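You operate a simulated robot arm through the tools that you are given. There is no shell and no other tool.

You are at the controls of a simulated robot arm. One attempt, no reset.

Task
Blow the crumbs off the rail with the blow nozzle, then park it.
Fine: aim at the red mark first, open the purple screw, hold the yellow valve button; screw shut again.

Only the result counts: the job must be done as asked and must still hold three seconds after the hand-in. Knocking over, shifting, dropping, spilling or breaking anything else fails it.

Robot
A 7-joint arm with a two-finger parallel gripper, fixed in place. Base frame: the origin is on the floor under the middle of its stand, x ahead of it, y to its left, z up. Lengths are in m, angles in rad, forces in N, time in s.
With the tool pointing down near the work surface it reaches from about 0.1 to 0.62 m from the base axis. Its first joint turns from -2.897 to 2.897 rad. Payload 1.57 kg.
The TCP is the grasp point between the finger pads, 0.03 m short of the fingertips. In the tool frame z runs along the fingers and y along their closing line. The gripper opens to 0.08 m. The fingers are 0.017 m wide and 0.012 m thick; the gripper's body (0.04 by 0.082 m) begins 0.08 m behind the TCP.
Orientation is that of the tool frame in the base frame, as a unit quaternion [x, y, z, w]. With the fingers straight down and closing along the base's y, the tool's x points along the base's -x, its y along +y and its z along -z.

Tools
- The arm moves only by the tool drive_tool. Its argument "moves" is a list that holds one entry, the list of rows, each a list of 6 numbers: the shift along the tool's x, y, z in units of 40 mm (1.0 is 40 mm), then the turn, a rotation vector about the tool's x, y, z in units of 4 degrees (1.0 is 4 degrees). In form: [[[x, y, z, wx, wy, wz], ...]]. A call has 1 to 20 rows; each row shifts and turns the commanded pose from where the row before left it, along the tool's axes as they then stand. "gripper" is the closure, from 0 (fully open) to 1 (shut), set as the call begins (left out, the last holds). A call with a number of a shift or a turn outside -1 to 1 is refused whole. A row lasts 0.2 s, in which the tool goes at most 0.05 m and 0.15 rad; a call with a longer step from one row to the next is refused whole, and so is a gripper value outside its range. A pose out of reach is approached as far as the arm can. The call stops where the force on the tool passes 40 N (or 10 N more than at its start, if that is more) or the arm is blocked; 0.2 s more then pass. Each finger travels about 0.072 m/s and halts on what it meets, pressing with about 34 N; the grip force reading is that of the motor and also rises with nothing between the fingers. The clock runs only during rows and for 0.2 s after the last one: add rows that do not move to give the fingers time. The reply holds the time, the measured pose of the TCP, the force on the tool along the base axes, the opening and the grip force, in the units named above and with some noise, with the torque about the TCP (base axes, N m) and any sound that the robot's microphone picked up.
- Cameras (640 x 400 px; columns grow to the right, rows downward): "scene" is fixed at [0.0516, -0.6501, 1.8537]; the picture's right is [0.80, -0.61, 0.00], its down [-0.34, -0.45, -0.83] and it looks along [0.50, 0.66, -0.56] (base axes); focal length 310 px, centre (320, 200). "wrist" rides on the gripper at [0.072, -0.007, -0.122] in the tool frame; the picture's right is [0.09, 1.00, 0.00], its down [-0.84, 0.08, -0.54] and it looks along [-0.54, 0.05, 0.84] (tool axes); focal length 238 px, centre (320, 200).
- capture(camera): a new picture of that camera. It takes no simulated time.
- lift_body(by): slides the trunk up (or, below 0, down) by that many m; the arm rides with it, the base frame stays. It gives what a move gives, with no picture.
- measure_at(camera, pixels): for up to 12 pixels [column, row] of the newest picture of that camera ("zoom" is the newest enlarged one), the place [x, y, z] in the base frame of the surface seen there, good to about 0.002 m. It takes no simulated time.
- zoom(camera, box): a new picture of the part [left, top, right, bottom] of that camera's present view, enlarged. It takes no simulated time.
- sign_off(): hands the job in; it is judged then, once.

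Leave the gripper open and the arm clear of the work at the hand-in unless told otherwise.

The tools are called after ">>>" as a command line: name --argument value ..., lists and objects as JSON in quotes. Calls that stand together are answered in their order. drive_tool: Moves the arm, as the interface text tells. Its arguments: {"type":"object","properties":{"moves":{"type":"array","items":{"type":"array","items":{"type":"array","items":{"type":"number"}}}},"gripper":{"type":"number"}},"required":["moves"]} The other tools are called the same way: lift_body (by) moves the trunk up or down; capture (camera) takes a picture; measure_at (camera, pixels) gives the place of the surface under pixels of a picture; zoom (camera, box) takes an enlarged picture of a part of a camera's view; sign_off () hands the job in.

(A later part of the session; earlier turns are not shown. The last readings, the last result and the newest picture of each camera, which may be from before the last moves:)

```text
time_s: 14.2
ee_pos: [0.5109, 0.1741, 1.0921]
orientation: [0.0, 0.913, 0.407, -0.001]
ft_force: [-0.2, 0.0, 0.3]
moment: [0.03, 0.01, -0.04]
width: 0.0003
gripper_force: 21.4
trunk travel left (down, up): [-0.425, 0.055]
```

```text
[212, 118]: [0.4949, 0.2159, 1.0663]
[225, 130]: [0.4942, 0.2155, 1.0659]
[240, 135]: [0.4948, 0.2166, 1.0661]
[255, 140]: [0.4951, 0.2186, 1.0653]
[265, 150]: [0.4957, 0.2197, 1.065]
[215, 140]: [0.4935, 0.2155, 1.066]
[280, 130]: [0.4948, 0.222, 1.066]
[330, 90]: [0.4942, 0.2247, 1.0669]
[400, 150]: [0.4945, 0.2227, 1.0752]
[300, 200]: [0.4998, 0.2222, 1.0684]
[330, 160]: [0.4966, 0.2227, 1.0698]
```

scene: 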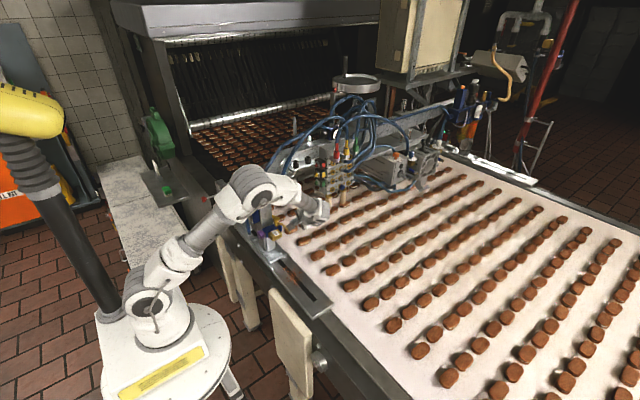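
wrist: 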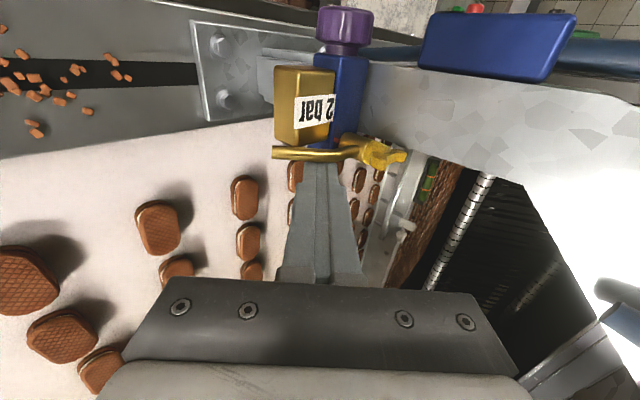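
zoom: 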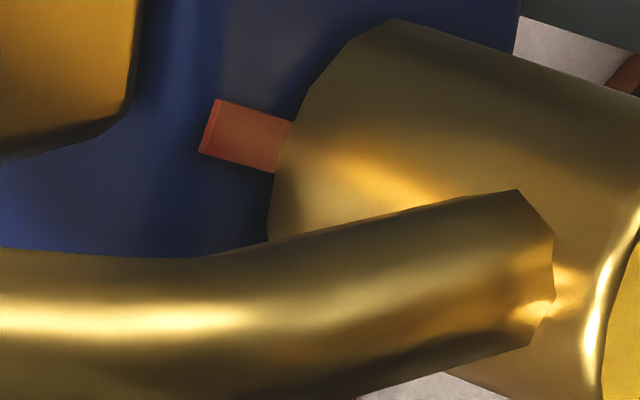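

The mark points about 18–21° from -y toward -x, so the target azimuth is about -109°. The spout is at about -88°. I'll push a further 9.6 mm in -x in small steps, then look.

>>> drive_tool --moves '[[[0.08, 0, 0, 0, 0, 0], [0.08, 0, 0, 0, 0, 0], [0.08, 0, 0, 0, 0, 0], [0, 0, 0, 0, 0, 0]]]'

>>> capture --camera "wrist"

>>> zoom --camera "wrist" --box '[250, 110, 378, 190]'

>>> measure_at --camera "zoom" --pixels '[[120, 200], [160, 200], [200, 200], [300, 200], [380, 210], [450, 190], [500, 170], [115, 215], [425, 150]]'

```text
time_s: 15.2
ee_pos: [0.5018, 0.1703, 1.095]
orientation: [-0.001, 0.913, 0.407, 0.0]
ft_force: [0.8, -0.7, -0.8]
moment: [-0.04, 0.03, 0.0]
width: 0.0
gripper_force: 21.2
trunk travel left (down, up): [-0.425, 0.055]
```

```text
taken
```

wrist: 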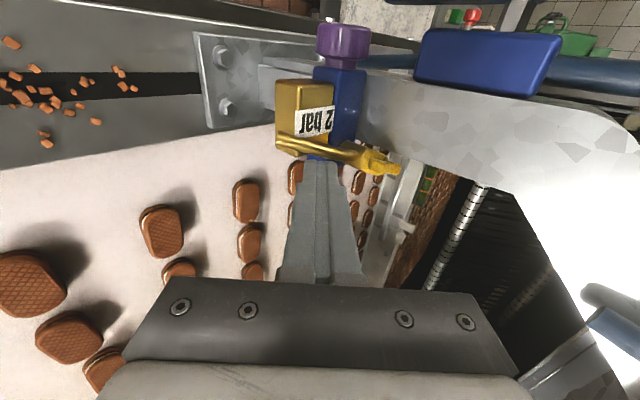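

```text
5.00 times, centred on (314, 150) of wrist
```

zoom: 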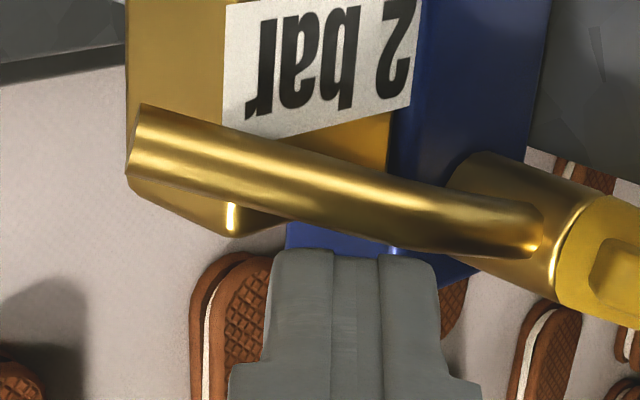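

```text
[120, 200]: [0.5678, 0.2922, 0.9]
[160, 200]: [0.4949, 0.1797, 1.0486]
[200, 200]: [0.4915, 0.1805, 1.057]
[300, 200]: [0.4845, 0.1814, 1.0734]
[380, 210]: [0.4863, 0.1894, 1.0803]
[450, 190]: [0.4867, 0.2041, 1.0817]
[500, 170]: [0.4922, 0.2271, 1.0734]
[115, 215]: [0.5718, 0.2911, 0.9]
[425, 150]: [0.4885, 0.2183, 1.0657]
```

The spout now lies over the red mark from this viewpoint. I'll measure points along its centreline to find its real azimuth.

>>> measure_at --camera "zoom" --pixels '[[145, 140], [170, 145], [210, 155], [250, 165], [300, 178], [350, 192], [400, 205], [450, 215], [500, 222], [135, 165], [155, 110]]'

>>> zoom --camera "scene" --box '[256, 210, 304, 240]'

```text
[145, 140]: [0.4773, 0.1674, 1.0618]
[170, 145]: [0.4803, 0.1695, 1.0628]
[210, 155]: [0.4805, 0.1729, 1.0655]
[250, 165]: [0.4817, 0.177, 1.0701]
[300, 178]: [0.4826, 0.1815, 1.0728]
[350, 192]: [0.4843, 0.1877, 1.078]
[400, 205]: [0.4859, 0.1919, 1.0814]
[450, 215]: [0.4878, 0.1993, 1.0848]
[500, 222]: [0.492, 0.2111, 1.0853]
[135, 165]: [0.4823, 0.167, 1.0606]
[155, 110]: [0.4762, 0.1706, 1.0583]
```

```text
13.33 times, centred on (280, 225) of scene
```

zoom: 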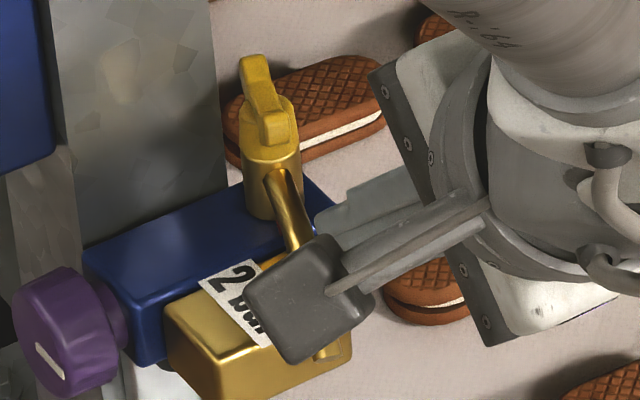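

The spout's azimuth reads about -108°, which matches the mark within measurement error. I'll back the finger off (+x, then up and -y) and look from a clear viewpoint.

>>> drive_tool --moves '[[[-0.5, 0, 0, 0, 0, 0], [0, 0.139, -0.966, 0, 0, 0], [0, 0.139, -0.966, 0, 0, 0], [0.9, 0, 0, 0, 0, 0], [0.9, 0, 0, 0, 0, 0], [0.9, 0, 0, 0, 0, 0], [0, 0, 0, 0, 0, 0]]]'

>>> capture --camera "wrist"

>>> zoom --camera "scene" --box '[256, 210, 304, 240]'

```text
time_s: 16.8
ee_pos: [0.4126, 0.1235, 1.1539]
orientation: [0.0, 0.914, 0.406, -0.001]
ft_force: [-0.6, 0.2, 0.2]
moment: [-0.01, -0.02, -0.01]
width: 0.0
gripper_force: 21.2
trunk travel left (down, up): [-0.425, 0.055]
```

```text
taken
```

wrist: 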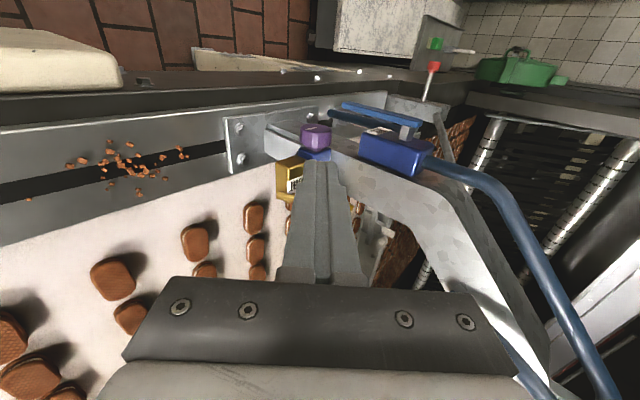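

```text
13.33 times, centred on (280, 225) of scene
```

zoom: 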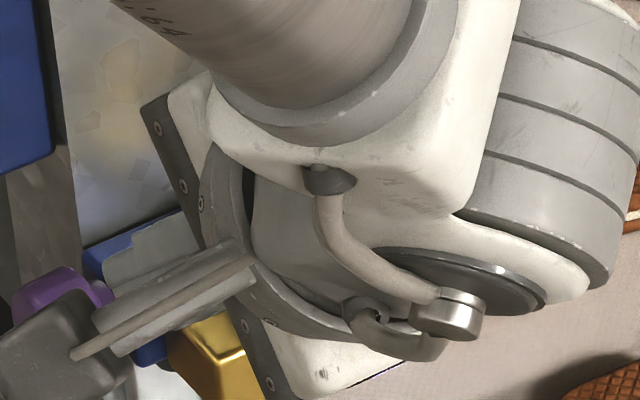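

The hand blocks the scene view. I'll move -x 0.10 m and up 0.05 m to clear both views.

>>> drive_tool --moves '[[[0.85, 0.3, -0.28, 0, 0, 0], [0.85, 0.3, -0.28, 0, 0, 0], [0.85, 0.3, -0.28, 0, 0, 0], [0, 0, 0, 0, 0, 0]]]'

>>> zoom --camera "scene" --box '[256, 210, 304, 240]'

>>> capture --camera "wrist"

```text
time_s: 17.8
ee_pos: [0.3129, 0.1231, 1.2052]
orientation: [0.0, 0.913, 0.408, 0.0]
ft_force: [-0.5, 0.0, 0.1]
moment: [-0.01, -0.07, 0.02]
width: 0.0
gripper_force: 21.0
trunk travel left (down, up): [-0.425, 0.055]
```

```text
13.33 times, centred on (280, 225) of scene
```

zoom: 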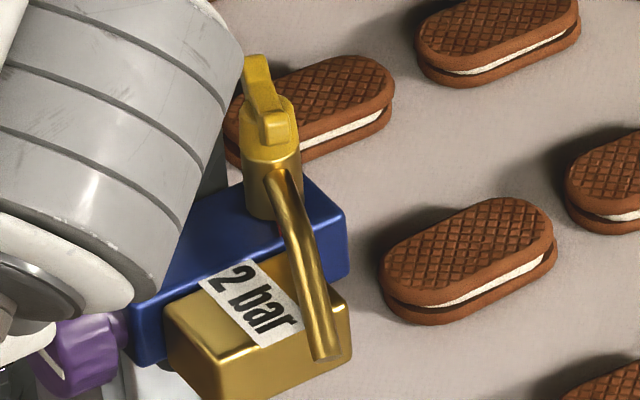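

```text
taken
```

wrist: 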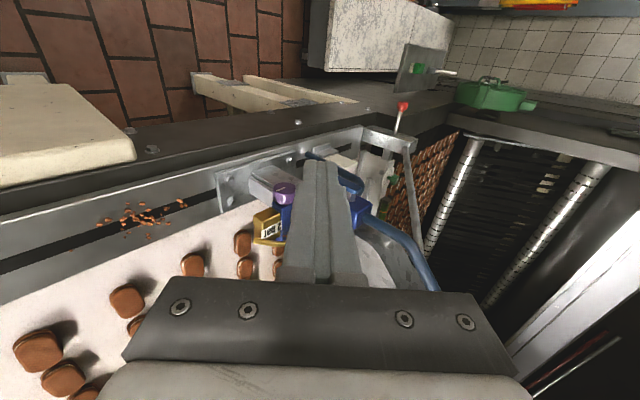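

I'll measure the spout's ridge from this clear scene view to confirm the azimuth.

>>> measure_at --camera "zoom" --pixels '[[325, 340], [318, 310], [310, 280], [302, 250], [295, 225], [285, 200], [278, 185], [252, 70], [272, 128], [262, 95], [256, 160], [290, 160]]'

```text
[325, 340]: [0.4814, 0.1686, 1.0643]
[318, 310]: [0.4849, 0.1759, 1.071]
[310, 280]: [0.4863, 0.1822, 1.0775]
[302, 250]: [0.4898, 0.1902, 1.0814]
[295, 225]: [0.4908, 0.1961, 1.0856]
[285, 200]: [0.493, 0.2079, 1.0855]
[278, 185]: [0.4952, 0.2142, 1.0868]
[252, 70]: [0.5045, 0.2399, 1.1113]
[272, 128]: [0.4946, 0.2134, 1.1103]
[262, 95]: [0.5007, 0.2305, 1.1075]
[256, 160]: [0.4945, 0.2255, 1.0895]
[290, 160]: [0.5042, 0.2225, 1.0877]
```

Detailed projection puts the mark at -110°, and the spout is at about -107.5°. I'll go back to the spout's +x side and nudge it 2.4 mm further to align it properly.

>>> drive_tool --moves '[[[-0.875, 0, 0, 0, 0, 0], [-0.875, 0, 0, 0, 0, 0], [-0.875, 0, 0, 0, 0, 0], [-0.875, 0, 0, 0, 0, 0], [-0.875, 0, 0, 0, 0, 0], [-0.875, 0, 0, 0, 0, 0], [0, -0.294, 0.693, 0, 0, 0], [0, -0.294, 0.693, 0, 0, 0], [0, -0.294, 0.693, 0, 0, 0], [0, -0.294, 0.693, 0, 0, 0], [0.3, 0, 0, 0, 0, 0], [0.15, 0, 0, 0, 0, 0], [0.055, 0, 0, 0, 0, 0], [0.055, 0, 0, 0, 0, 0], [0, 0, 0, 0, 0, 0]]]'

>>> capture --camera "wrist"

>>> zoom --camera "wrist" --box '[250, 110, 378, 190]'

>>> measure_at --camera "zoom" --pixels '[[145, 110], [170, 120], [210, 135], [250, 150], [300, 168], [350, 188], [400, 205], [450, 218], [500, 228]]'

```text
time_s: 21.0
ee_pos: [0.4988, 0.1717, 1.0938]
orientation: [-0.001, 0.913, 0.407, -0.001]
ft_force: [0.2, 0.4, 1.0]
moment: [0.01, 0.01, -0.04]
width: 0.0
gripper_force: 21.3
trunk travel left (down, up): [-0.425, 0.055]
```

```text
taken
```

wrist: 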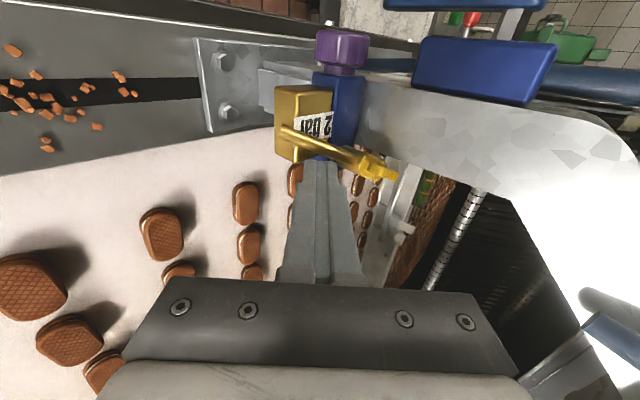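

```text
5.00 times, centred on (314, 150) of wrist
```

zoom: 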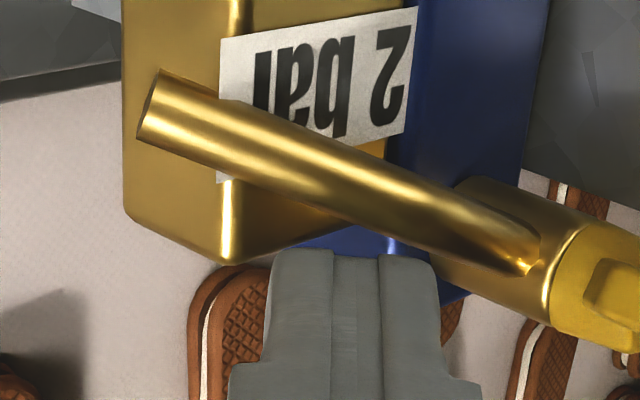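

```text
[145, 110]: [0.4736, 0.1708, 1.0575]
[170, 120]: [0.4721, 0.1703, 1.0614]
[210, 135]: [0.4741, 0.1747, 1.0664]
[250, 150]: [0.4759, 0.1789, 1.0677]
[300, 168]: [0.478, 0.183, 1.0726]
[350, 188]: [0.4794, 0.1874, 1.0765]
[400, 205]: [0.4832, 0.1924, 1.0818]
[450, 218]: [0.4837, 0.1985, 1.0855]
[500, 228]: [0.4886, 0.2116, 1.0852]
```

Using the same projection, the spout now reads about -114° against the mark's -110°, so it overshot by about 4°. I'll go round to the spout's -x side, staying above the gold block, and nudge it back slightly.

>>> drive_tool --moves '[[[-0.5, 0, 0, 0, 0, 0], [0, 0.4645, -0.418, 0, 0, 0], [0, 0.4645, -0.418, 0, 0, 0], [0.794, 0, 0, 0, 0, 0], [0.794, 0, 0, 0, 0, 0], [0, -0.455, 0.409, 0, 0, 0], [0, -0.455, 0.409, 0, 0, 0], [0, 0, 0, 0, 0, 0]]]'

>>> capture --camera "wrist"

>>> zoom --camera "wrist" --box '[250, 130, 378, 210]'

```text
time_s: 22.8
ee_pos: [0.457, 0.1734, 1.0955]
orientation: [0.0, 0.914, 0.407, 0.001]
ft_force: [0.3, -0.2, -0.3]
moment: [0.0, 0.0, -0.02]
width: 0.0
gripper_force: 21.3
trunk travel left (down, up): [-0.425, 0.055]
```

```text
taken
```

wrist: 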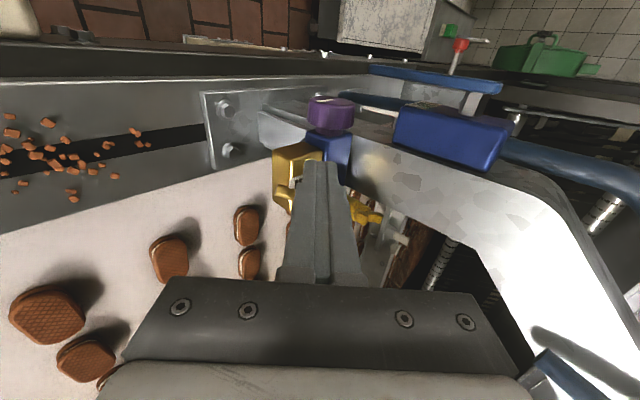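

```text
5.00 times, centred on (314, 170) of wrist
```

zoom: 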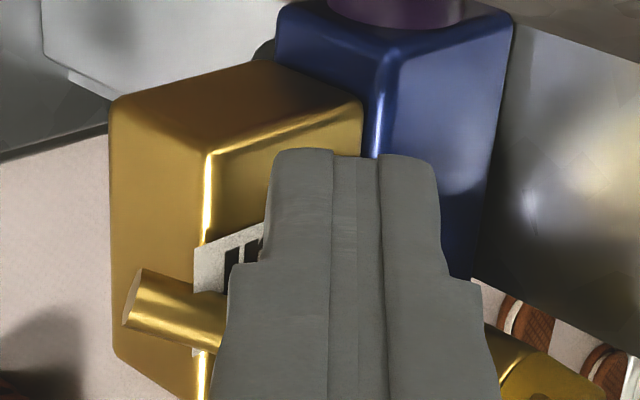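

The finger is on the spout's -x side. I'll push +x by 14.5 mm in small steps and check the tip.

>>> drive_tool --moves '[[[-0.2, 0, 0, 0, 0, 0], [-0.08, 0, 0, 0, 0, 0], [-0.0825, 0, 0, 0, 0, 0], [0, 0, 0, 0, 0, 0]]]'

>>> zoom --camera "wrist" --box '[250, 130, 378, 210]'

>>> zoom --camera "scene" --box '[256, 210, 304, 240]'

```text
time_s: 23.8
ee_pos: [0.4708, 0.1732, 1.0958]
orientation: [0.0, 0.913, 0.407, 0.0]
ft_force: [-0.7, 0.2, -0.4]
moment: [-0.04, -0.02, 0.0]
width: 0.0
gripper_force: 21.4
trunk travel left (down, up): [-0.425, 0.055]
```

```text
5.00 times, centred on (314, 170) of wrist
```

zoom: 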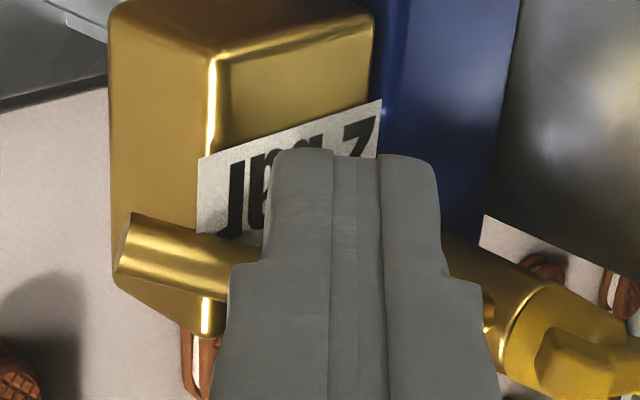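

```text
13.33 times, centred on (280, 225) of scene
```

zoom: 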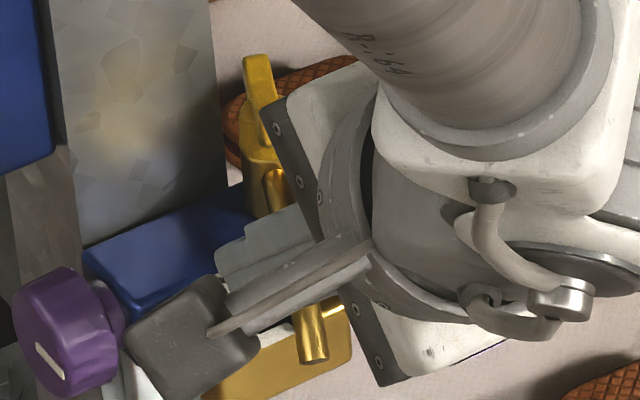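

>>> measure_at --camera "zoom" --pixels '[[312, 340], [312, 350], [308, 320], [305, 345], [320, 345], [258, 70], [262, 110]]'

>>> drive_tool --moves '[[[-0.035, 0, 0, 0, 0, 0], [0, 0, 0, 0, 0, 0]]]'

>>> zoom --camera "wrist" --box '[250, 130, 378, 210]'

>>> zoom --camera "scene" --box '[256, 210, 304, 240]'

```text
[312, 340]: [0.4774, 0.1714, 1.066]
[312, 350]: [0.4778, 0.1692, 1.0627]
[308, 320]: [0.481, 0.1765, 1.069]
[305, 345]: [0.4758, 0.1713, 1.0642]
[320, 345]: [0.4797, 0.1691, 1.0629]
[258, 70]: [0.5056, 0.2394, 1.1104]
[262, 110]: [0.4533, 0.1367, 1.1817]
```

```text
time_s: 24.4
ee_pos: [0.4713, 0.172, 1.0936]
orientation: [0.0, 0.914, 0.407, 0.0]
ft_force: [-0.8, -0.6, 0.2]
moment: [0.03, 0.02, 0.01]
width: 0.0
gripper_force: 21.6
trunk travel left (down, up): [-0.425, 0.055]
```

```text
5.00 times, centred on (314, 170) of wrist
```

zoom: 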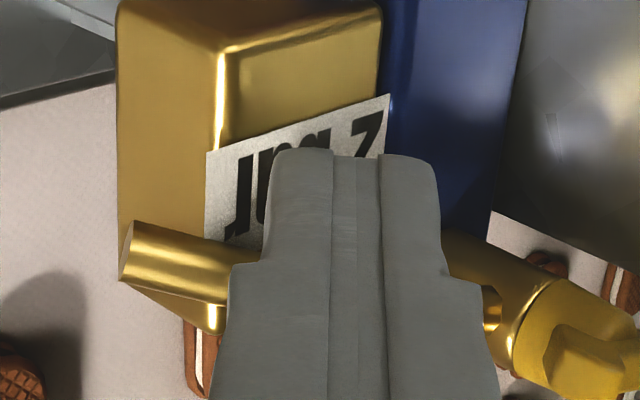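

```text
13.33 times, centred on (280, 225) of scene
```

zoom: 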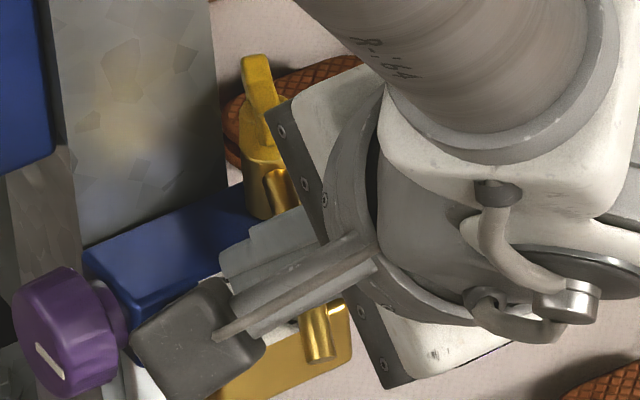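

The projection now gives the spout at -110°, aligned with the mark. Next I'll retreat -x, then up and -y, and lean the tool to 88° (nearly horizontal, pointing +y). That checks reach for gripping the purple knob radially, with the fingers' 17 mm width across the knob's thickness.

>>> drive_tool --moves '[[[0.375, 0, 0, 0, 0, 0], [0, -0.037, -0.976, 0, 0, 0], [0, -0.037, -0.976, 0, 0, 0], [0.737, 0, 0, 0, 0, 0], [0, 0, 0, -1, 0, 0], [0, 0, 0, -1, 0, 0], [0, 0, 0, -1, 0, 0], [0, 0, 0, -1, 0, 0], [0, 0, 0, -1, 0, 0], [0, 0, 0, -1, 0, 0], [0, 0, 0, -1, 0, 0], [0, 0, 0, -1, 0, 0], [0, 0, 0, -1, 0, 0], [0, 0, 0, -1, 0, 0], [0, 0, 0, 0, 0, 0]]]'

>>> capture --camera "scene"

>>> capture --camera "wrist"

```text
time_s: 27.6
ee_pos: [0.4275, 0.1141, 1.1456]
orientation: [0.0, 0.719, 0.695, 0.0]
ft_force: [0.0, 0.0, -0.1]
moment: [0.03, -0.01, -0.02]
width: 0.0
gripper_force: 21.1
trunk travel left (down, up): [-0.425, 0.055]
```

```text
taken
```

scene: 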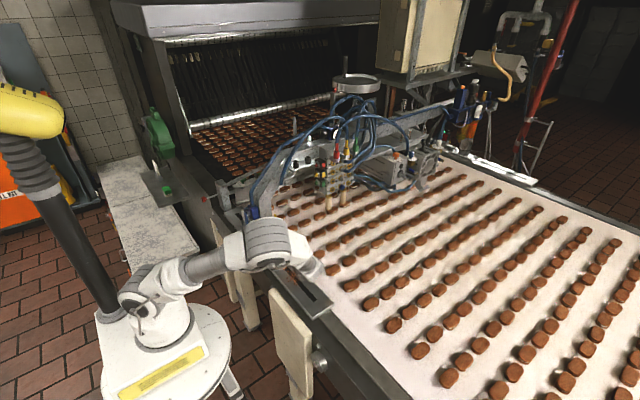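

```text
taken
```

wrist: 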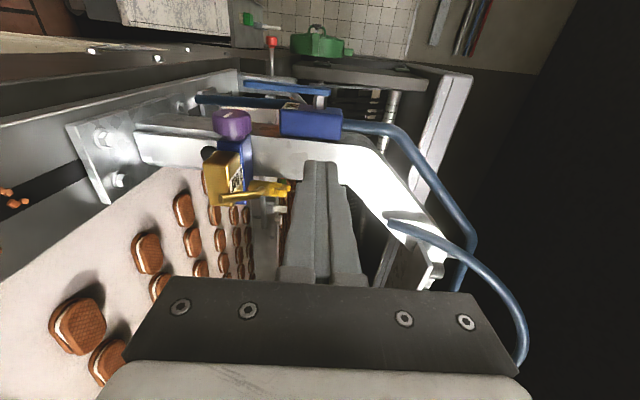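

88° lean is reachable. I'll zoom in on the knob and AIR block here to measure the knob's centre and nearby clearances.

>>> zoom --camera "wrist" --box '[190, 80, 350, 180]'

>>> measure_at --camera "zoom" --pixels '[[110, 120], [160, 115], [225, 120], [165, 160], [235, 170], [120, 180], [180, 205], [365, 160], [365, 210], [600, 210], [220, 60], [540, 60]]'

```text
4.00 times, centred on (270, 130) of wrist
```

zoom: 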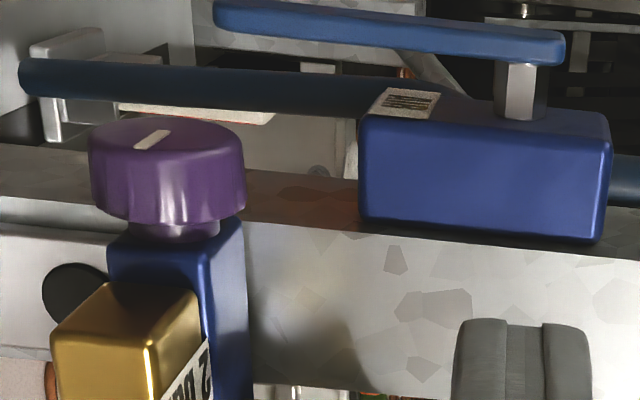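

```text
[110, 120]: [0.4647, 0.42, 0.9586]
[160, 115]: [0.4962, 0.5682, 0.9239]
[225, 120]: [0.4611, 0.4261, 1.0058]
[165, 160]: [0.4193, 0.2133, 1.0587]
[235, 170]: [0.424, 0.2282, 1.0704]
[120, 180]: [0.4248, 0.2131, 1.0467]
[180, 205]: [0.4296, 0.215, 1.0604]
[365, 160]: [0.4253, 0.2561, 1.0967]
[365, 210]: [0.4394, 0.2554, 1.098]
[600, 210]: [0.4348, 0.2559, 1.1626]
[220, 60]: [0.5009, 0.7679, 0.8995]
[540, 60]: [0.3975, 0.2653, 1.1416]
```

Knob centre is about y=0.230, z=1.0535, R≈0.017, x 0.4185–0.435. The AIR block starts at z≥1.097, so there's room. I'll open the fingers to about 50 mm and lower to the knob's height at y≈0.115, still clear of the knob.

>>> drive_tool --moves '[[[0.017, -0.781, 0.027, 0, 0, 0], [0.017, -0.781, 0.027, 0, 0, 0], [0.017, -0.781, 0.027, 0, 0, 0], [0, 0, 0, 0, 0, 0], [0, 0, 0, 0, 0, 0]]]' --gripper 0.375

>>> capture --camera "wrist"

>>> zoom --camera "scene" --box '[230, 200, 326, 260]'

```text
time_s: 28.8
ee_pos: [0.4268, 0.1131, 1.0504]
orientation: [0.001, 0.719, 0.695, 0.0]
ft_force: [-0.1, 0.2, -0.5]
moment: [0.03, 0.03, 0.0]
width: 0.0501
gripper_force: 0.1
trunk travel left (down, up): [-0.425, 0.055]
```

```text
taken
```

wrist: 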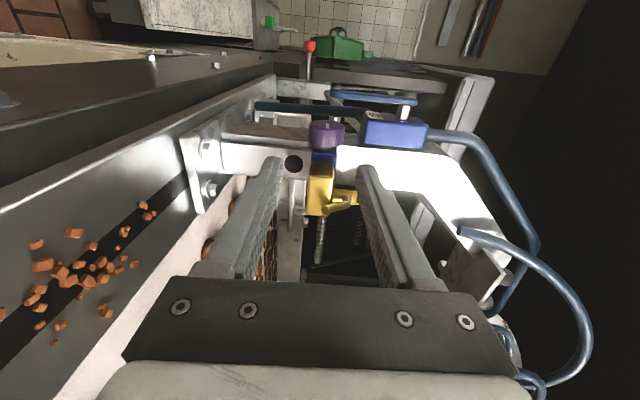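

```text
6.67 times, centred on (278, 230) of scene
```

zoom: 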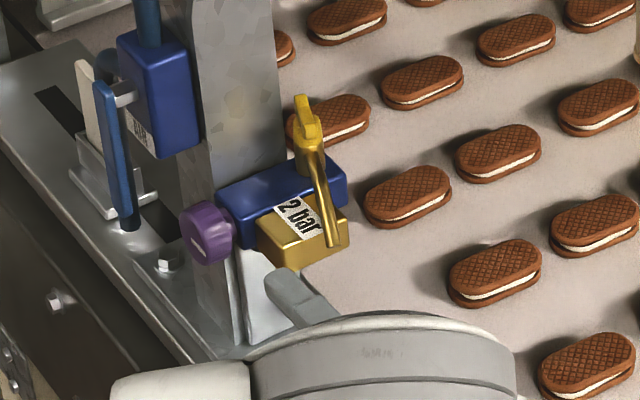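

The knob sits between the open fingers in the wrist view at (327,130). I'll verify finger and knob positions by measurement before advancing.

>>> measure_at --camera "wrist" --pixels '[[272, 160], [366, 170], [280, 165], [360, 175], [315, 130], [327, 138], [340, 132], [327, 125], [355, 125], [313, 140]]'

>>> zoom --camera "wrist" --box '[256, 110, 384, 190]'

```text
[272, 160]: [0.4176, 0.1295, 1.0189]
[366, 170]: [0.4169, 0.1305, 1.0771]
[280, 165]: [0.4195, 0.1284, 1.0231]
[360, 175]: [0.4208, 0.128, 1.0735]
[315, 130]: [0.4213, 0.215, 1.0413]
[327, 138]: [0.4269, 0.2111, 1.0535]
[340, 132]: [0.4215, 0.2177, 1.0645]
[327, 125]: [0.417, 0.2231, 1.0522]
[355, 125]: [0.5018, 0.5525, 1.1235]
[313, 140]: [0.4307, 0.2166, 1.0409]
```

```text
5.00 times, centred on (320, 150) of wrist
```

zoom: 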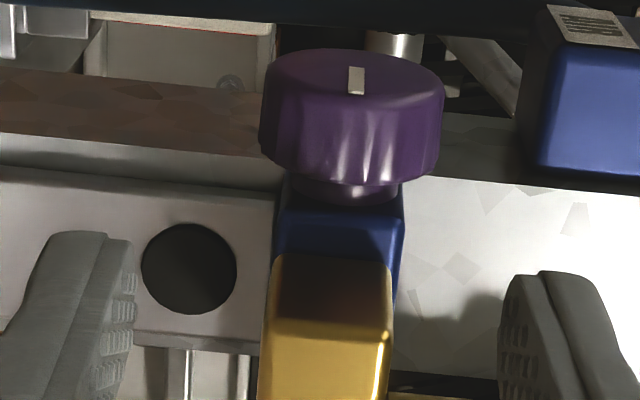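

The fingers are aligned within about 2 mm. I'll advance +y 101 mm with a +1.5 mm z correction, so the open fingers straddle the knob (tips near y≈0.246).

>>> drive_tool --moves '[[[0.019, 0.0315, 0.6325, 0, 0, 0], [0.019, 0.0315, 0.6325, 0, 0, 0], [0, 0.0315, 0.6325, 0, 0, 0], [0, 0.0315, 0.3, 0, 0, 0], [0, 0, 0.3325, 0, 0, 0], [0, 0, 0, 0, 0, 0]]]'

>>> capture --camera "wrist"

>>> zoom --camera "scene" --box '[240, 205, 304, 245]'

```text
time_s: 30.2
ee_pos: [0.4234, 0.2155, 1.0527]
orientation: [0.0, 0.719, 0.695, 0.0]
ft_force: [-0.1, 0.0, 0.1]
moment: [0.0, 0.01, -0.03]
width: 0.0499
gripper_force: 0.1
trunk travel left (down, up): [-0.425, 0.055]
```

```text
taken
```

wrist: 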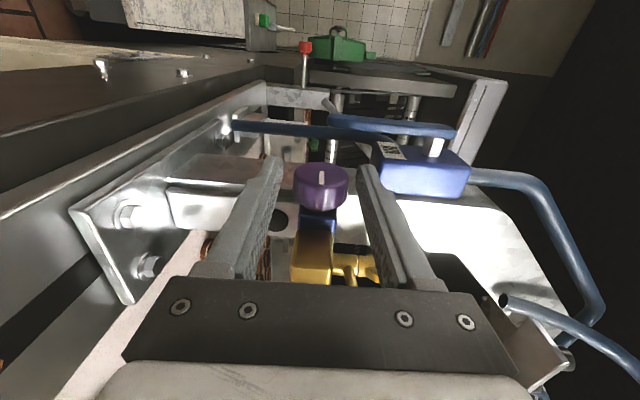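

```text
10.00 times, centred on (272, 225) of scene
```

zoom: 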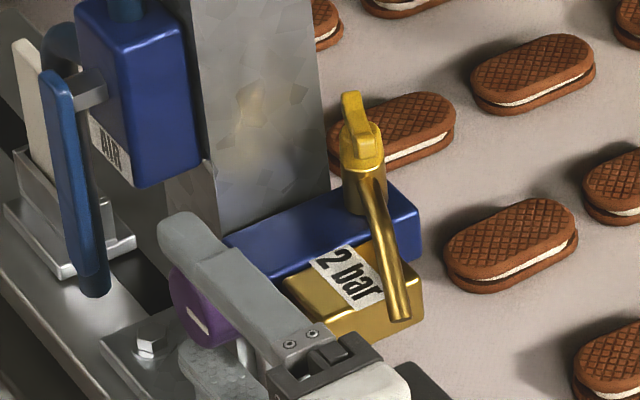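

The knob is centred between the fingers at wrist (320,187). I'll close the gripper on it.

>>> drive_tool --moves '[[[0, 0, 0, 0, 0, 0], [0, 0, 0, 0, 0, 0], [0, 0, 0, 0, 0, 0], [0, 0, 0, 0, 0, 0]]]' --gripper 1

>>> zoom --camera "wrist" --box '[256, 150, 384, 230]'

```text
time_s: 31.2
ee_pos: [0.4219, 0.2151, 1.0528]
orientation: [0.0, 0.719, 0.695, 0.0]
ft_force: [2.4, 2.5, 9.3]
moment: [0.15, 0.3, 0.02]
width: 0.0357
gripper_force: 42.3
trunk travel left (down, up): [-0.425, 0.055]
```

```text
5.00 times, centred on (320, 190) of wrist
```

zoom: 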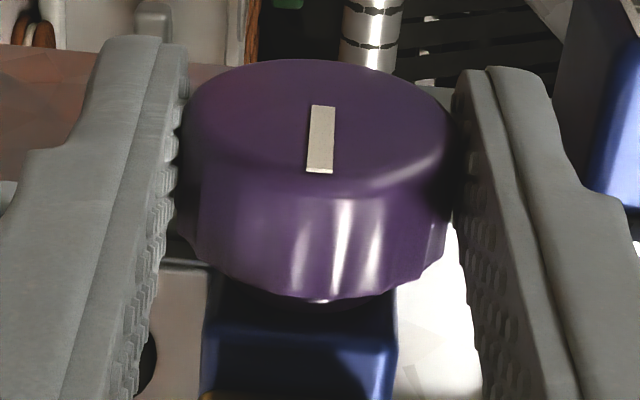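

Gripped: width 35.7 mm, with about 9 N upward, meaning a slight centring offset. I'll raise by 0.5 mm and then turn counter-clockwise (seen from the knob's front) by 12° about the knob centre as a first test. That is wx=+1 rows with the pivot 14.7 mm ahead of the TCP.

>>> drive_tool --moves '[[[0, 0.0125, 0, 0, 0, 0], [0, 0.0256, 0.0009, 1, 0, 0], [0, 0.0256, 0.0009, 1, 0, 0], [0, 0.0256, 0.0009, 1, 0, 0], [0, 0, 0, 0, 0, 0]]]'

>>> zoom --camera "wrist" --box '[256, 150, 384, 230]'

>>> zoom --camera "scene" --box '[240, 205, 304, 245]'

```text
time_s: 32.4
ee_pos: [0.423, 0.2148, 1.0562]
orientation: [-0.001, 0.788, 0.616, -0.001]
ft_force: [0.9, 4.5, 16.6]
moment: [0.24, 0.56, 0.53]
width: 0.0354
gripper_force: 42.5
trunk travel left (down, up): [-0.425, 0.055]
```

```text
5.00 times, centred on (320, 190) of wrist
```

zoom: 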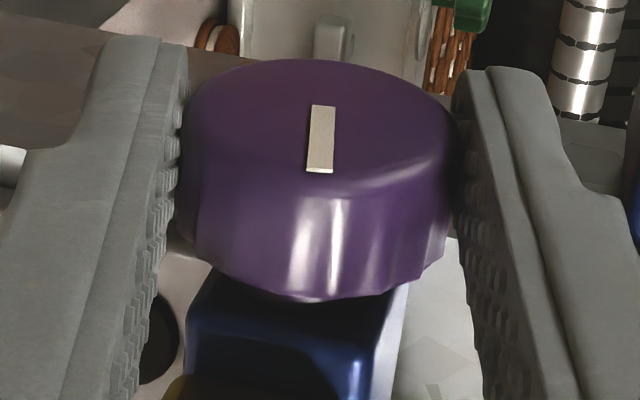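

```text
10.00 times, centred on (272, 225) of scene
```

zoom: 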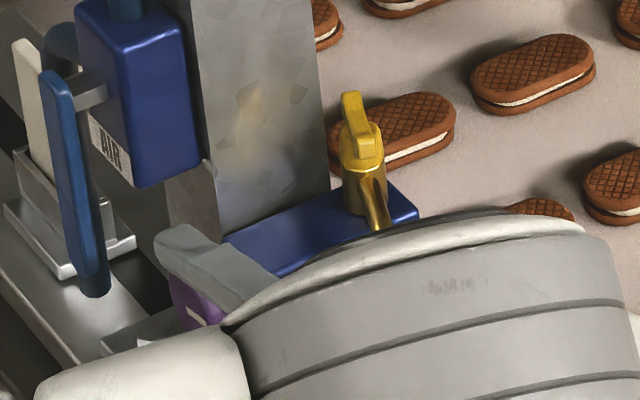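

The knob turned with the gripper: the white line stays fixed in the gripper view while the body rotated. Force rose to 16.6 N upward, so I'll add a slight upward relief and turn another 12°.

>>> drive_tool --moves '[[[0, 0.025, -0.006, 0, 0, 0], [0, 0.0376, -0.003, 1, 0, 0], [0, 0.0376, -0.003, 1, 0, 0], [0, 0.0376, -0.003, 1, 0, 0], [0, 0, 0, 0, 0, 0]]]'

>>> zoom --camera "wrist" --box '[256, 150, 384, 230]'

```text
time_s: 33.6
ee_pos: [0.4234, 0.2158, 1.0602]
orientation: [0.0, 0.849, 0.529, 0.0]
ft_force: [-0.8, 12.8, -3.2]
moment: [0.07, 0.1, 0.19]
width: 0.0354
gripper_force: 42.5
trunk travel left (down, up): [-0.425, 0.055]
```

```text
5.00 times, centred on (320, 190) of wrist
```

zoom: 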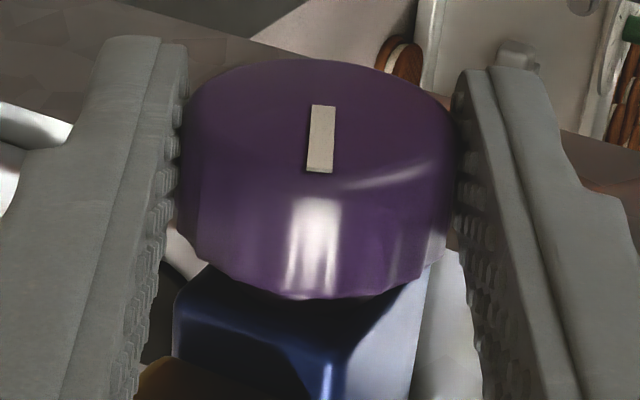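

The vertical force is relieved. Now there's 12.8 N in +y, so I'll give +0.8 mm in y and turn 16° more.

>>> drive_tool --moves '[[[0, 0.009, 0.018, 0, 0, 0], [0, 0.0256, 0.003, 1, 0, 0], [0, 0.0256, 0.003, 1, 0, 0], [0, 0.0256, 0.003, 1, 0, 0], [0, 0.0256, 0.003, 1, 0, 0], [0, 0, 0, 0, 0, 0]]]'

>>> zoom --camera "wrist" --box '[256, 150, 384, 230]'

```text
time_s: 35.0
ee_pos: [0.4232, 0.2181, 1.0628]
orientation: [0.001, 0.914, 0.406, -0.001]
ft_force: [-15.1, -12.9, -16.5]
moment: [-0.27, -0.22, -0.19]
width: 0.0353
gripper_force: 42.4
trunk travel left (down, up): [-0.425, 0.055]
```

```text
5.00 times, centred on (320, 190) of wrist
```

zoom: 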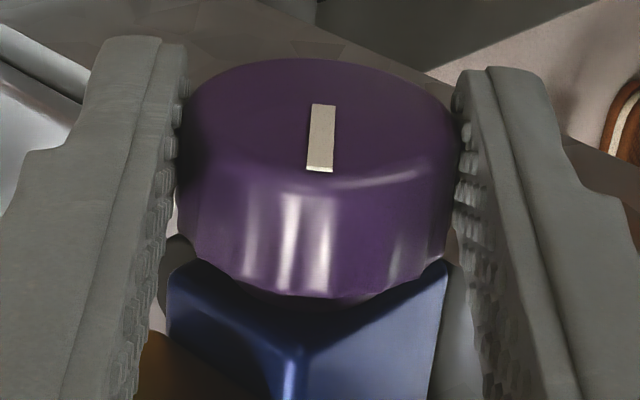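

Forces are now about (-15, -13, -16) N, so I should ease off. I'll relieve by about 0.8 mm in -x, 0.6 mm in -y and 0.8 mm in -z without turning, then inspect for contact.

>>> drive_tool --moves '[[[0.02, -0.025, 0.002, 0, 0, 0], [0, 0, 0, 0, 0, 0]]]'

>>> zoom --camera "scene" --box '[240, 205, 304, 245]'

>>> capture --camera "wrist"

```text
time_s: 35.6
ee_pos: [0.422, 0.2195, 1.0632]
orientation: [0.0, 0.914, 0.407, -0.001]
ft_force: [-13.0, -14.1, -14.4]
moment: [-0.31, 0.29, 0.05]
width: 0.0358
gripper_force: 42.7
trunk travel left (down, up): [-0.425, 0.055]
```

```text
10.00 times, centred on (272, 225) of scene
```

zoom: 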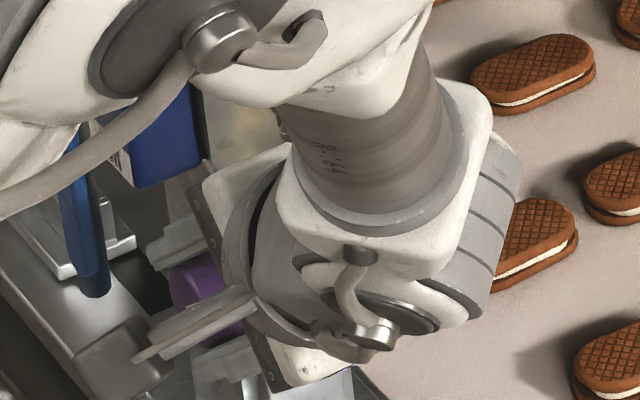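

```text
taken
```

wrist: 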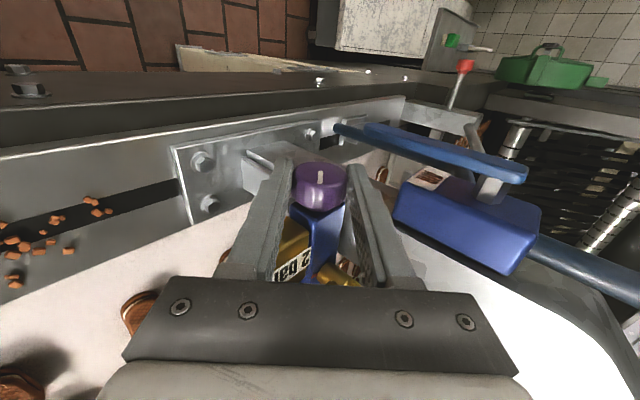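

The force hasn't dropped much, so I want to be sure no other link is touching something. I'll take a full scene view and measure the arm links near the AIR hose and beam.

>>> capture --camera "scene"

>>> zoom --camera "scene" --box '[200, 150, 328, 250]'

>>> measure_at --camera "scene" --pixels '[[240, 190], [250, 200], [265, 205], [275, 200], [285, 215], [290, 205], [262, 230], [285, 235], [258, 222], [263, 236]]'

```text
taken
```

scene: 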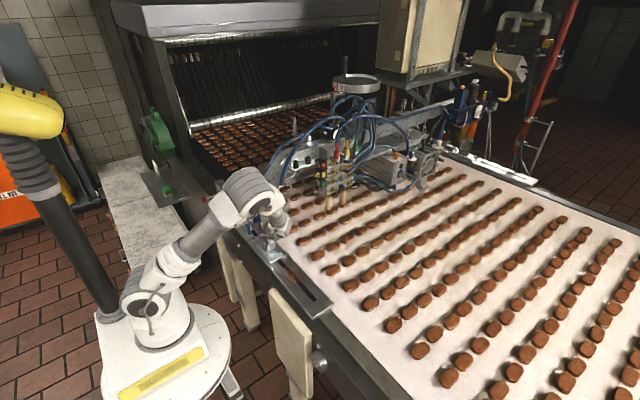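

```text
4.00 times, centred on (264, 200) of scene
```

zoom: 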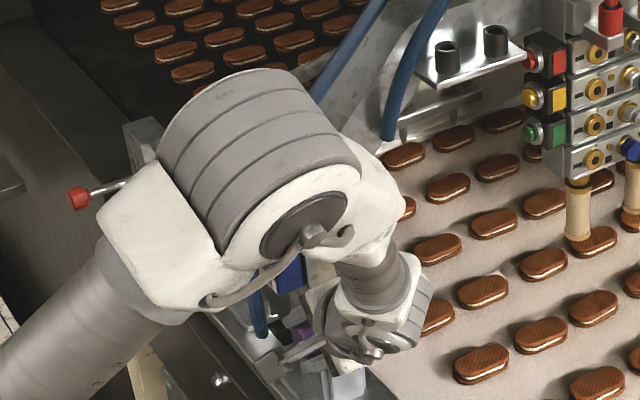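

```text
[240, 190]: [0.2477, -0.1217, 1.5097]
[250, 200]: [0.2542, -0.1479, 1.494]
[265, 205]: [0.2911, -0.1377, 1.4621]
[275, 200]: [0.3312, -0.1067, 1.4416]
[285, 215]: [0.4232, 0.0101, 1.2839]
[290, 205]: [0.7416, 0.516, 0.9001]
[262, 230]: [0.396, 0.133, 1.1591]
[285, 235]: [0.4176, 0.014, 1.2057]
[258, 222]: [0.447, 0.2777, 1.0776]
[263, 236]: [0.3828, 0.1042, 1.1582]
```

The arm links are clear (elbow at z≈1.5, wrist at (0.42, 0.01, 1.28)), so the load is just grip misalignment. I've turned 40° so far. I'll open to 45 mm to release the stress, retract slightly along the tool, and see how the knob sits.

>>> drive_tool --moves '[[[0, 0, 0, 0, 0, 0], [0, 0, 0, 0, 0, 0], [0, 0, 0, 0, 0, 0]]]' --gripper 0.4375

>>> zoom --camera "wrist" --box '[256, 150, 384, 230]'

```text
time_s: 36.4
ee_pos: [0.4255, 0.2196, 1.0638]
orientation: [0.0, 0.913, 0.407, 0.0]
ft_force: [-0.9, 0.6, 0.7]
moment: [0.02, -0.01, 0.01]
width: 0.0447
gripper_force: 0.0
trunk travel left (down, up): [-0.425, 0.055]
```

```text
5.00 times, centred on (320, 190) of wrist
```

zoom: 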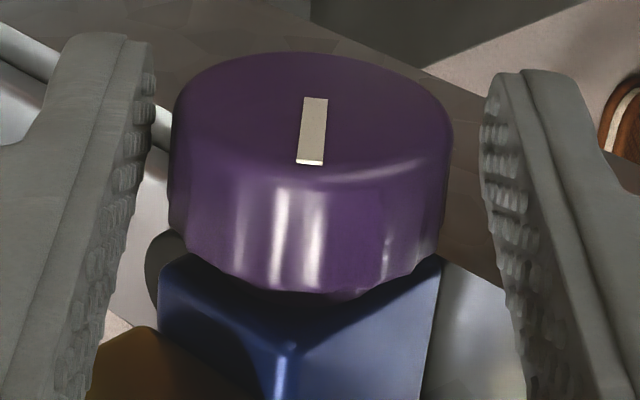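

Released with no residual force, and the knob kept its angle. I'll measure the knob's face and centre to correct the grip offsets.

>>> measure_at --camera "zoom" --pixels '[[310, 80], [260, 100], [390, 110], [315, 130], [180, 140], [450, 150], [310, 240], [130, 100], [490, 130], [200, 230], [420, 240]]'

```text
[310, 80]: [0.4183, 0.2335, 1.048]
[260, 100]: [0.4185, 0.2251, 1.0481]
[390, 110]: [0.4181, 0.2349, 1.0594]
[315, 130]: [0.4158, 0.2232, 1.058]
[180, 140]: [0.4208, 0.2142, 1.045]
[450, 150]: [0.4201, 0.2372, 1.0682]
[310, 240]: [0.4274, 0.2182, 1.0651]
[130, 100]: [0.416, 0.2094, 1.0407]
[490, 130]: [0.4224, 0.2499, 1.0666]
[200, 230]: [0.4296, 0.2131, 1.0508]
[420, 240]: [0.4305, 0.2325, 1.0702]
```

The knob's centre fits (y 0.2303, z 1.0527), R=17.5 mm. The gripper is off by 1.2 mm along its closing line. I'll correct that and swing the open gripper back 40° around the knob (wx=-1 rows, same pivot) for a second stroke.

>>> drive_tool --moves '[[[0.02, -0.03, 0, 0, 0, 0], [0, -0.0269, 0.0009, -1, 0, 0], [0, -0.0269, 0.0009, -1, 0, 0], [0, -0.0269, 0.0009, -1, 0, 0], [0, -0.0269, 0.0009, -1, 0, 0], [0, -0.0269, 0.0009, -1, 0, 0], [0, -0.0269, 0.0009, -1, 0, 0], [0, -0.0269, 0.0009, -1, 0, 0], [0, -0.0269, 0.0009, -1, 0, 0], [0, -0.0269, 0.0009, -1, 0, 0], [0, -0.0269, 0.0009, -1, 0, 0], [0, 0, 0, 0, 0, 0]]]'

>>> zoom --camera "wrist" --box '[256, 150, 384, 230]'

```text
time_s: 39.0
ee_pos: [0.4219, 0.2146, 1.0532]
orientation: [0.0, 0.718, 0.696, 0.0]
ft_force: [-0.2, 0.1, 0.7]
moment: [0.0, 0.01, -0.01]
width: 0.0452
gripper_force: 0.0
trunk travel left (down, up): [-0.425, 0.055]
```

```text
5.00 times, centred on (320, 190) of wrist
```

zoom: 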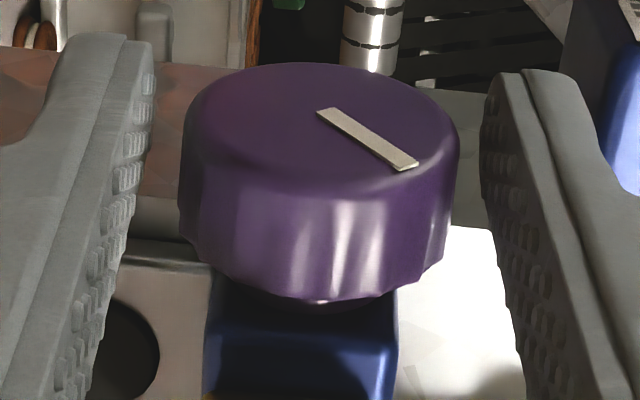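

The pointer has turned about 40° counter-clockwise as intended, and the grip is centred. Second stroke: close, then turn +44° with a small -x drift compensation.

>>> drive_tool --moves '[[[0, 0, 0, 0, 0, 0], [0, 0, 0, 0, 0, 0], [0, 0, 0, 0, 0, 0], [0.0075, 0.0274, 0.001, 1, 0, 0], [0.0075, 0.0274, 0.001, 1, 0, 0], [0.0075, 0.0274, 0.001, 1, 0, 0], [0.0075, 0.0274, 0.001, 1, 0, 0], [0.0075, 0.0274, 0.001, 1, 0, 0], [0.0075, 0.0274, 0.001, 1, 0, 0], [0, 0, 0, 0, 0, 0]]]' --gripper 1

>>> zoom --camera "wrist" --box '[256, 150, 384, 230]'

```text
time_s: 41.2
ee_pos: [0.4213, 0.2155, 1.0602]
orientation: [0.0, 0.848, 0.53, 0.002]
ft_force: [16.4, 7.7, 11.6]
moment: [0.22, -0.26, -0.41]
width: 0.0355
gripper_force: 42.3
trunk travel left (down, up): [-0.425, 0.055]
```

```text
5.00 times, centred on (320, 190) of wrist
```

zoom: 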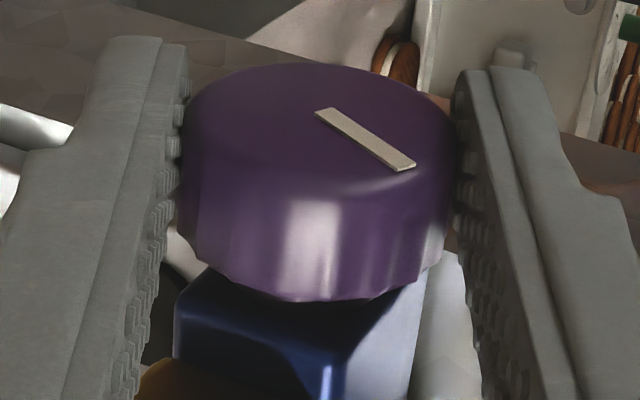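

The knob is turning. The x force is +16 N, so I over-compensated. I'll undo that, relieve along the closing line, and continue 20° more.

>>> drive_tool --moves '[[[-0.042, 0.03, 0, 0, 0, 0], [0, 0.03, 0.001, 1, 0, 0], [0, 0.0285, 0.001, 1, 0, 0], [0, 0.0274, 0.001, 1, 0, 0], [0.005, 0.0274, 0.001, 1, 0, 0], [0.005, 0.0274, 0.001, 1, 0, 0], [0, 0, 0, 0, 0, 0]]]'

>>> zoom --camera "wrist" --box '[256, 150, 384, 230]'

```text
time_s: 42.8
ee_pos: [0.4213, 0.2182, 1.0647]
orientation: [0.0, 0.928, 0.373, 0.0]
ft_force: [4.5, 2.8, 1.1]
moment: [0.04, -0.49, -0.25]
width: 0.0353
gripper_force: 42.6
trunk travel left (down, up): [-0.425, 0.055]
```

```text
5.00 times, centred on (320, 190) of wrist
```

zoom: 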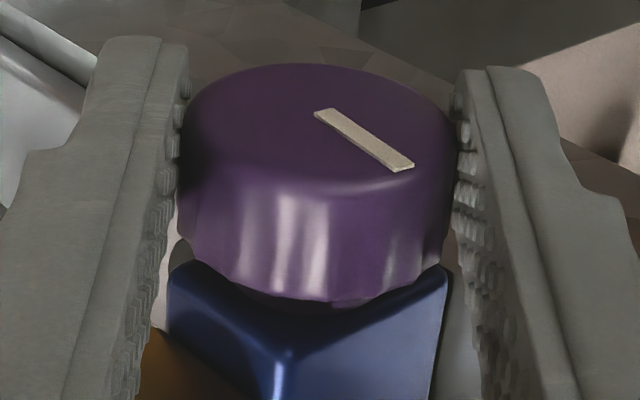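

Forces are low again, with 84° total. I'll go 12° more to about 96°, still clear of the AIR block.

>>> drive_tool --moves '[[[0, 0.0274, 0.001, 1, 0, 0], [0.003, 0.0274, 0.001, 1, 0, 0], [0.003, 0.0274, 0.001, 1, 0, 0], [0, 0, 0, 0, 0, 0]]]'

>>> zoom --camera "wrist" --box '[256, 150, 384, 230]'

```text
time_s: 43.8
ee_pos: [0.421, 0.2206, 1.0668]
orientation: [0.0, 0.961, 0.275, -0.001]
ft_force: [5.9, 9.5, 10.7]
moment: [0.23, -0.04, 0.06]
width: 0.0352
gripper_force: 42.3
trunk travel left (down, up): [-0.425, 0.055]
```

```text
5.00 times, centred on (320, 190) of wrist
```

zoom: 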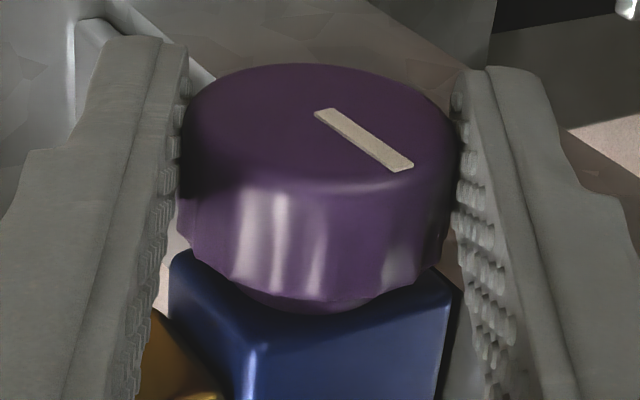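

96° open with no end stop felt. I'll do another stroke to open it further and look for a stop: release to 45 mm, then swing back 56° around the knob.

>>> drive_tool --moves '[[[0, 0, 0, 0, 0, 0], [0, 0, 0, 0, 0, 0], [0, 0, 0, 0, 0, 0]]]' --gripper 0.4375

>>> zoom --camera "wrist" --box '[256, 150, 384, 230]'

```text
time_s: 44.6
ee_pos: [0.4215, 0.2207, 1.0654]
orientation: [0.0, 0.961, 0.276, 0.0]
ft_force: [0.0, 0.9, 0.3]
moment: [0.01, 0.01, 0.02]
width: 0.045
gripper_force: 0.0
trunk travel left (down, up): [-0.425, 0.055]
```

```text
5.00 times, centred on (320, 190) of wrist
```

zoom: 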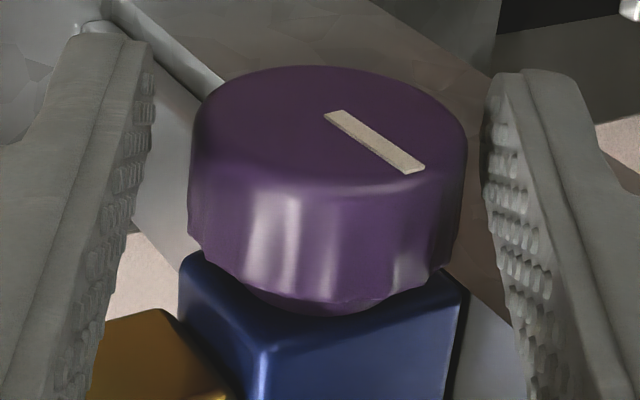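

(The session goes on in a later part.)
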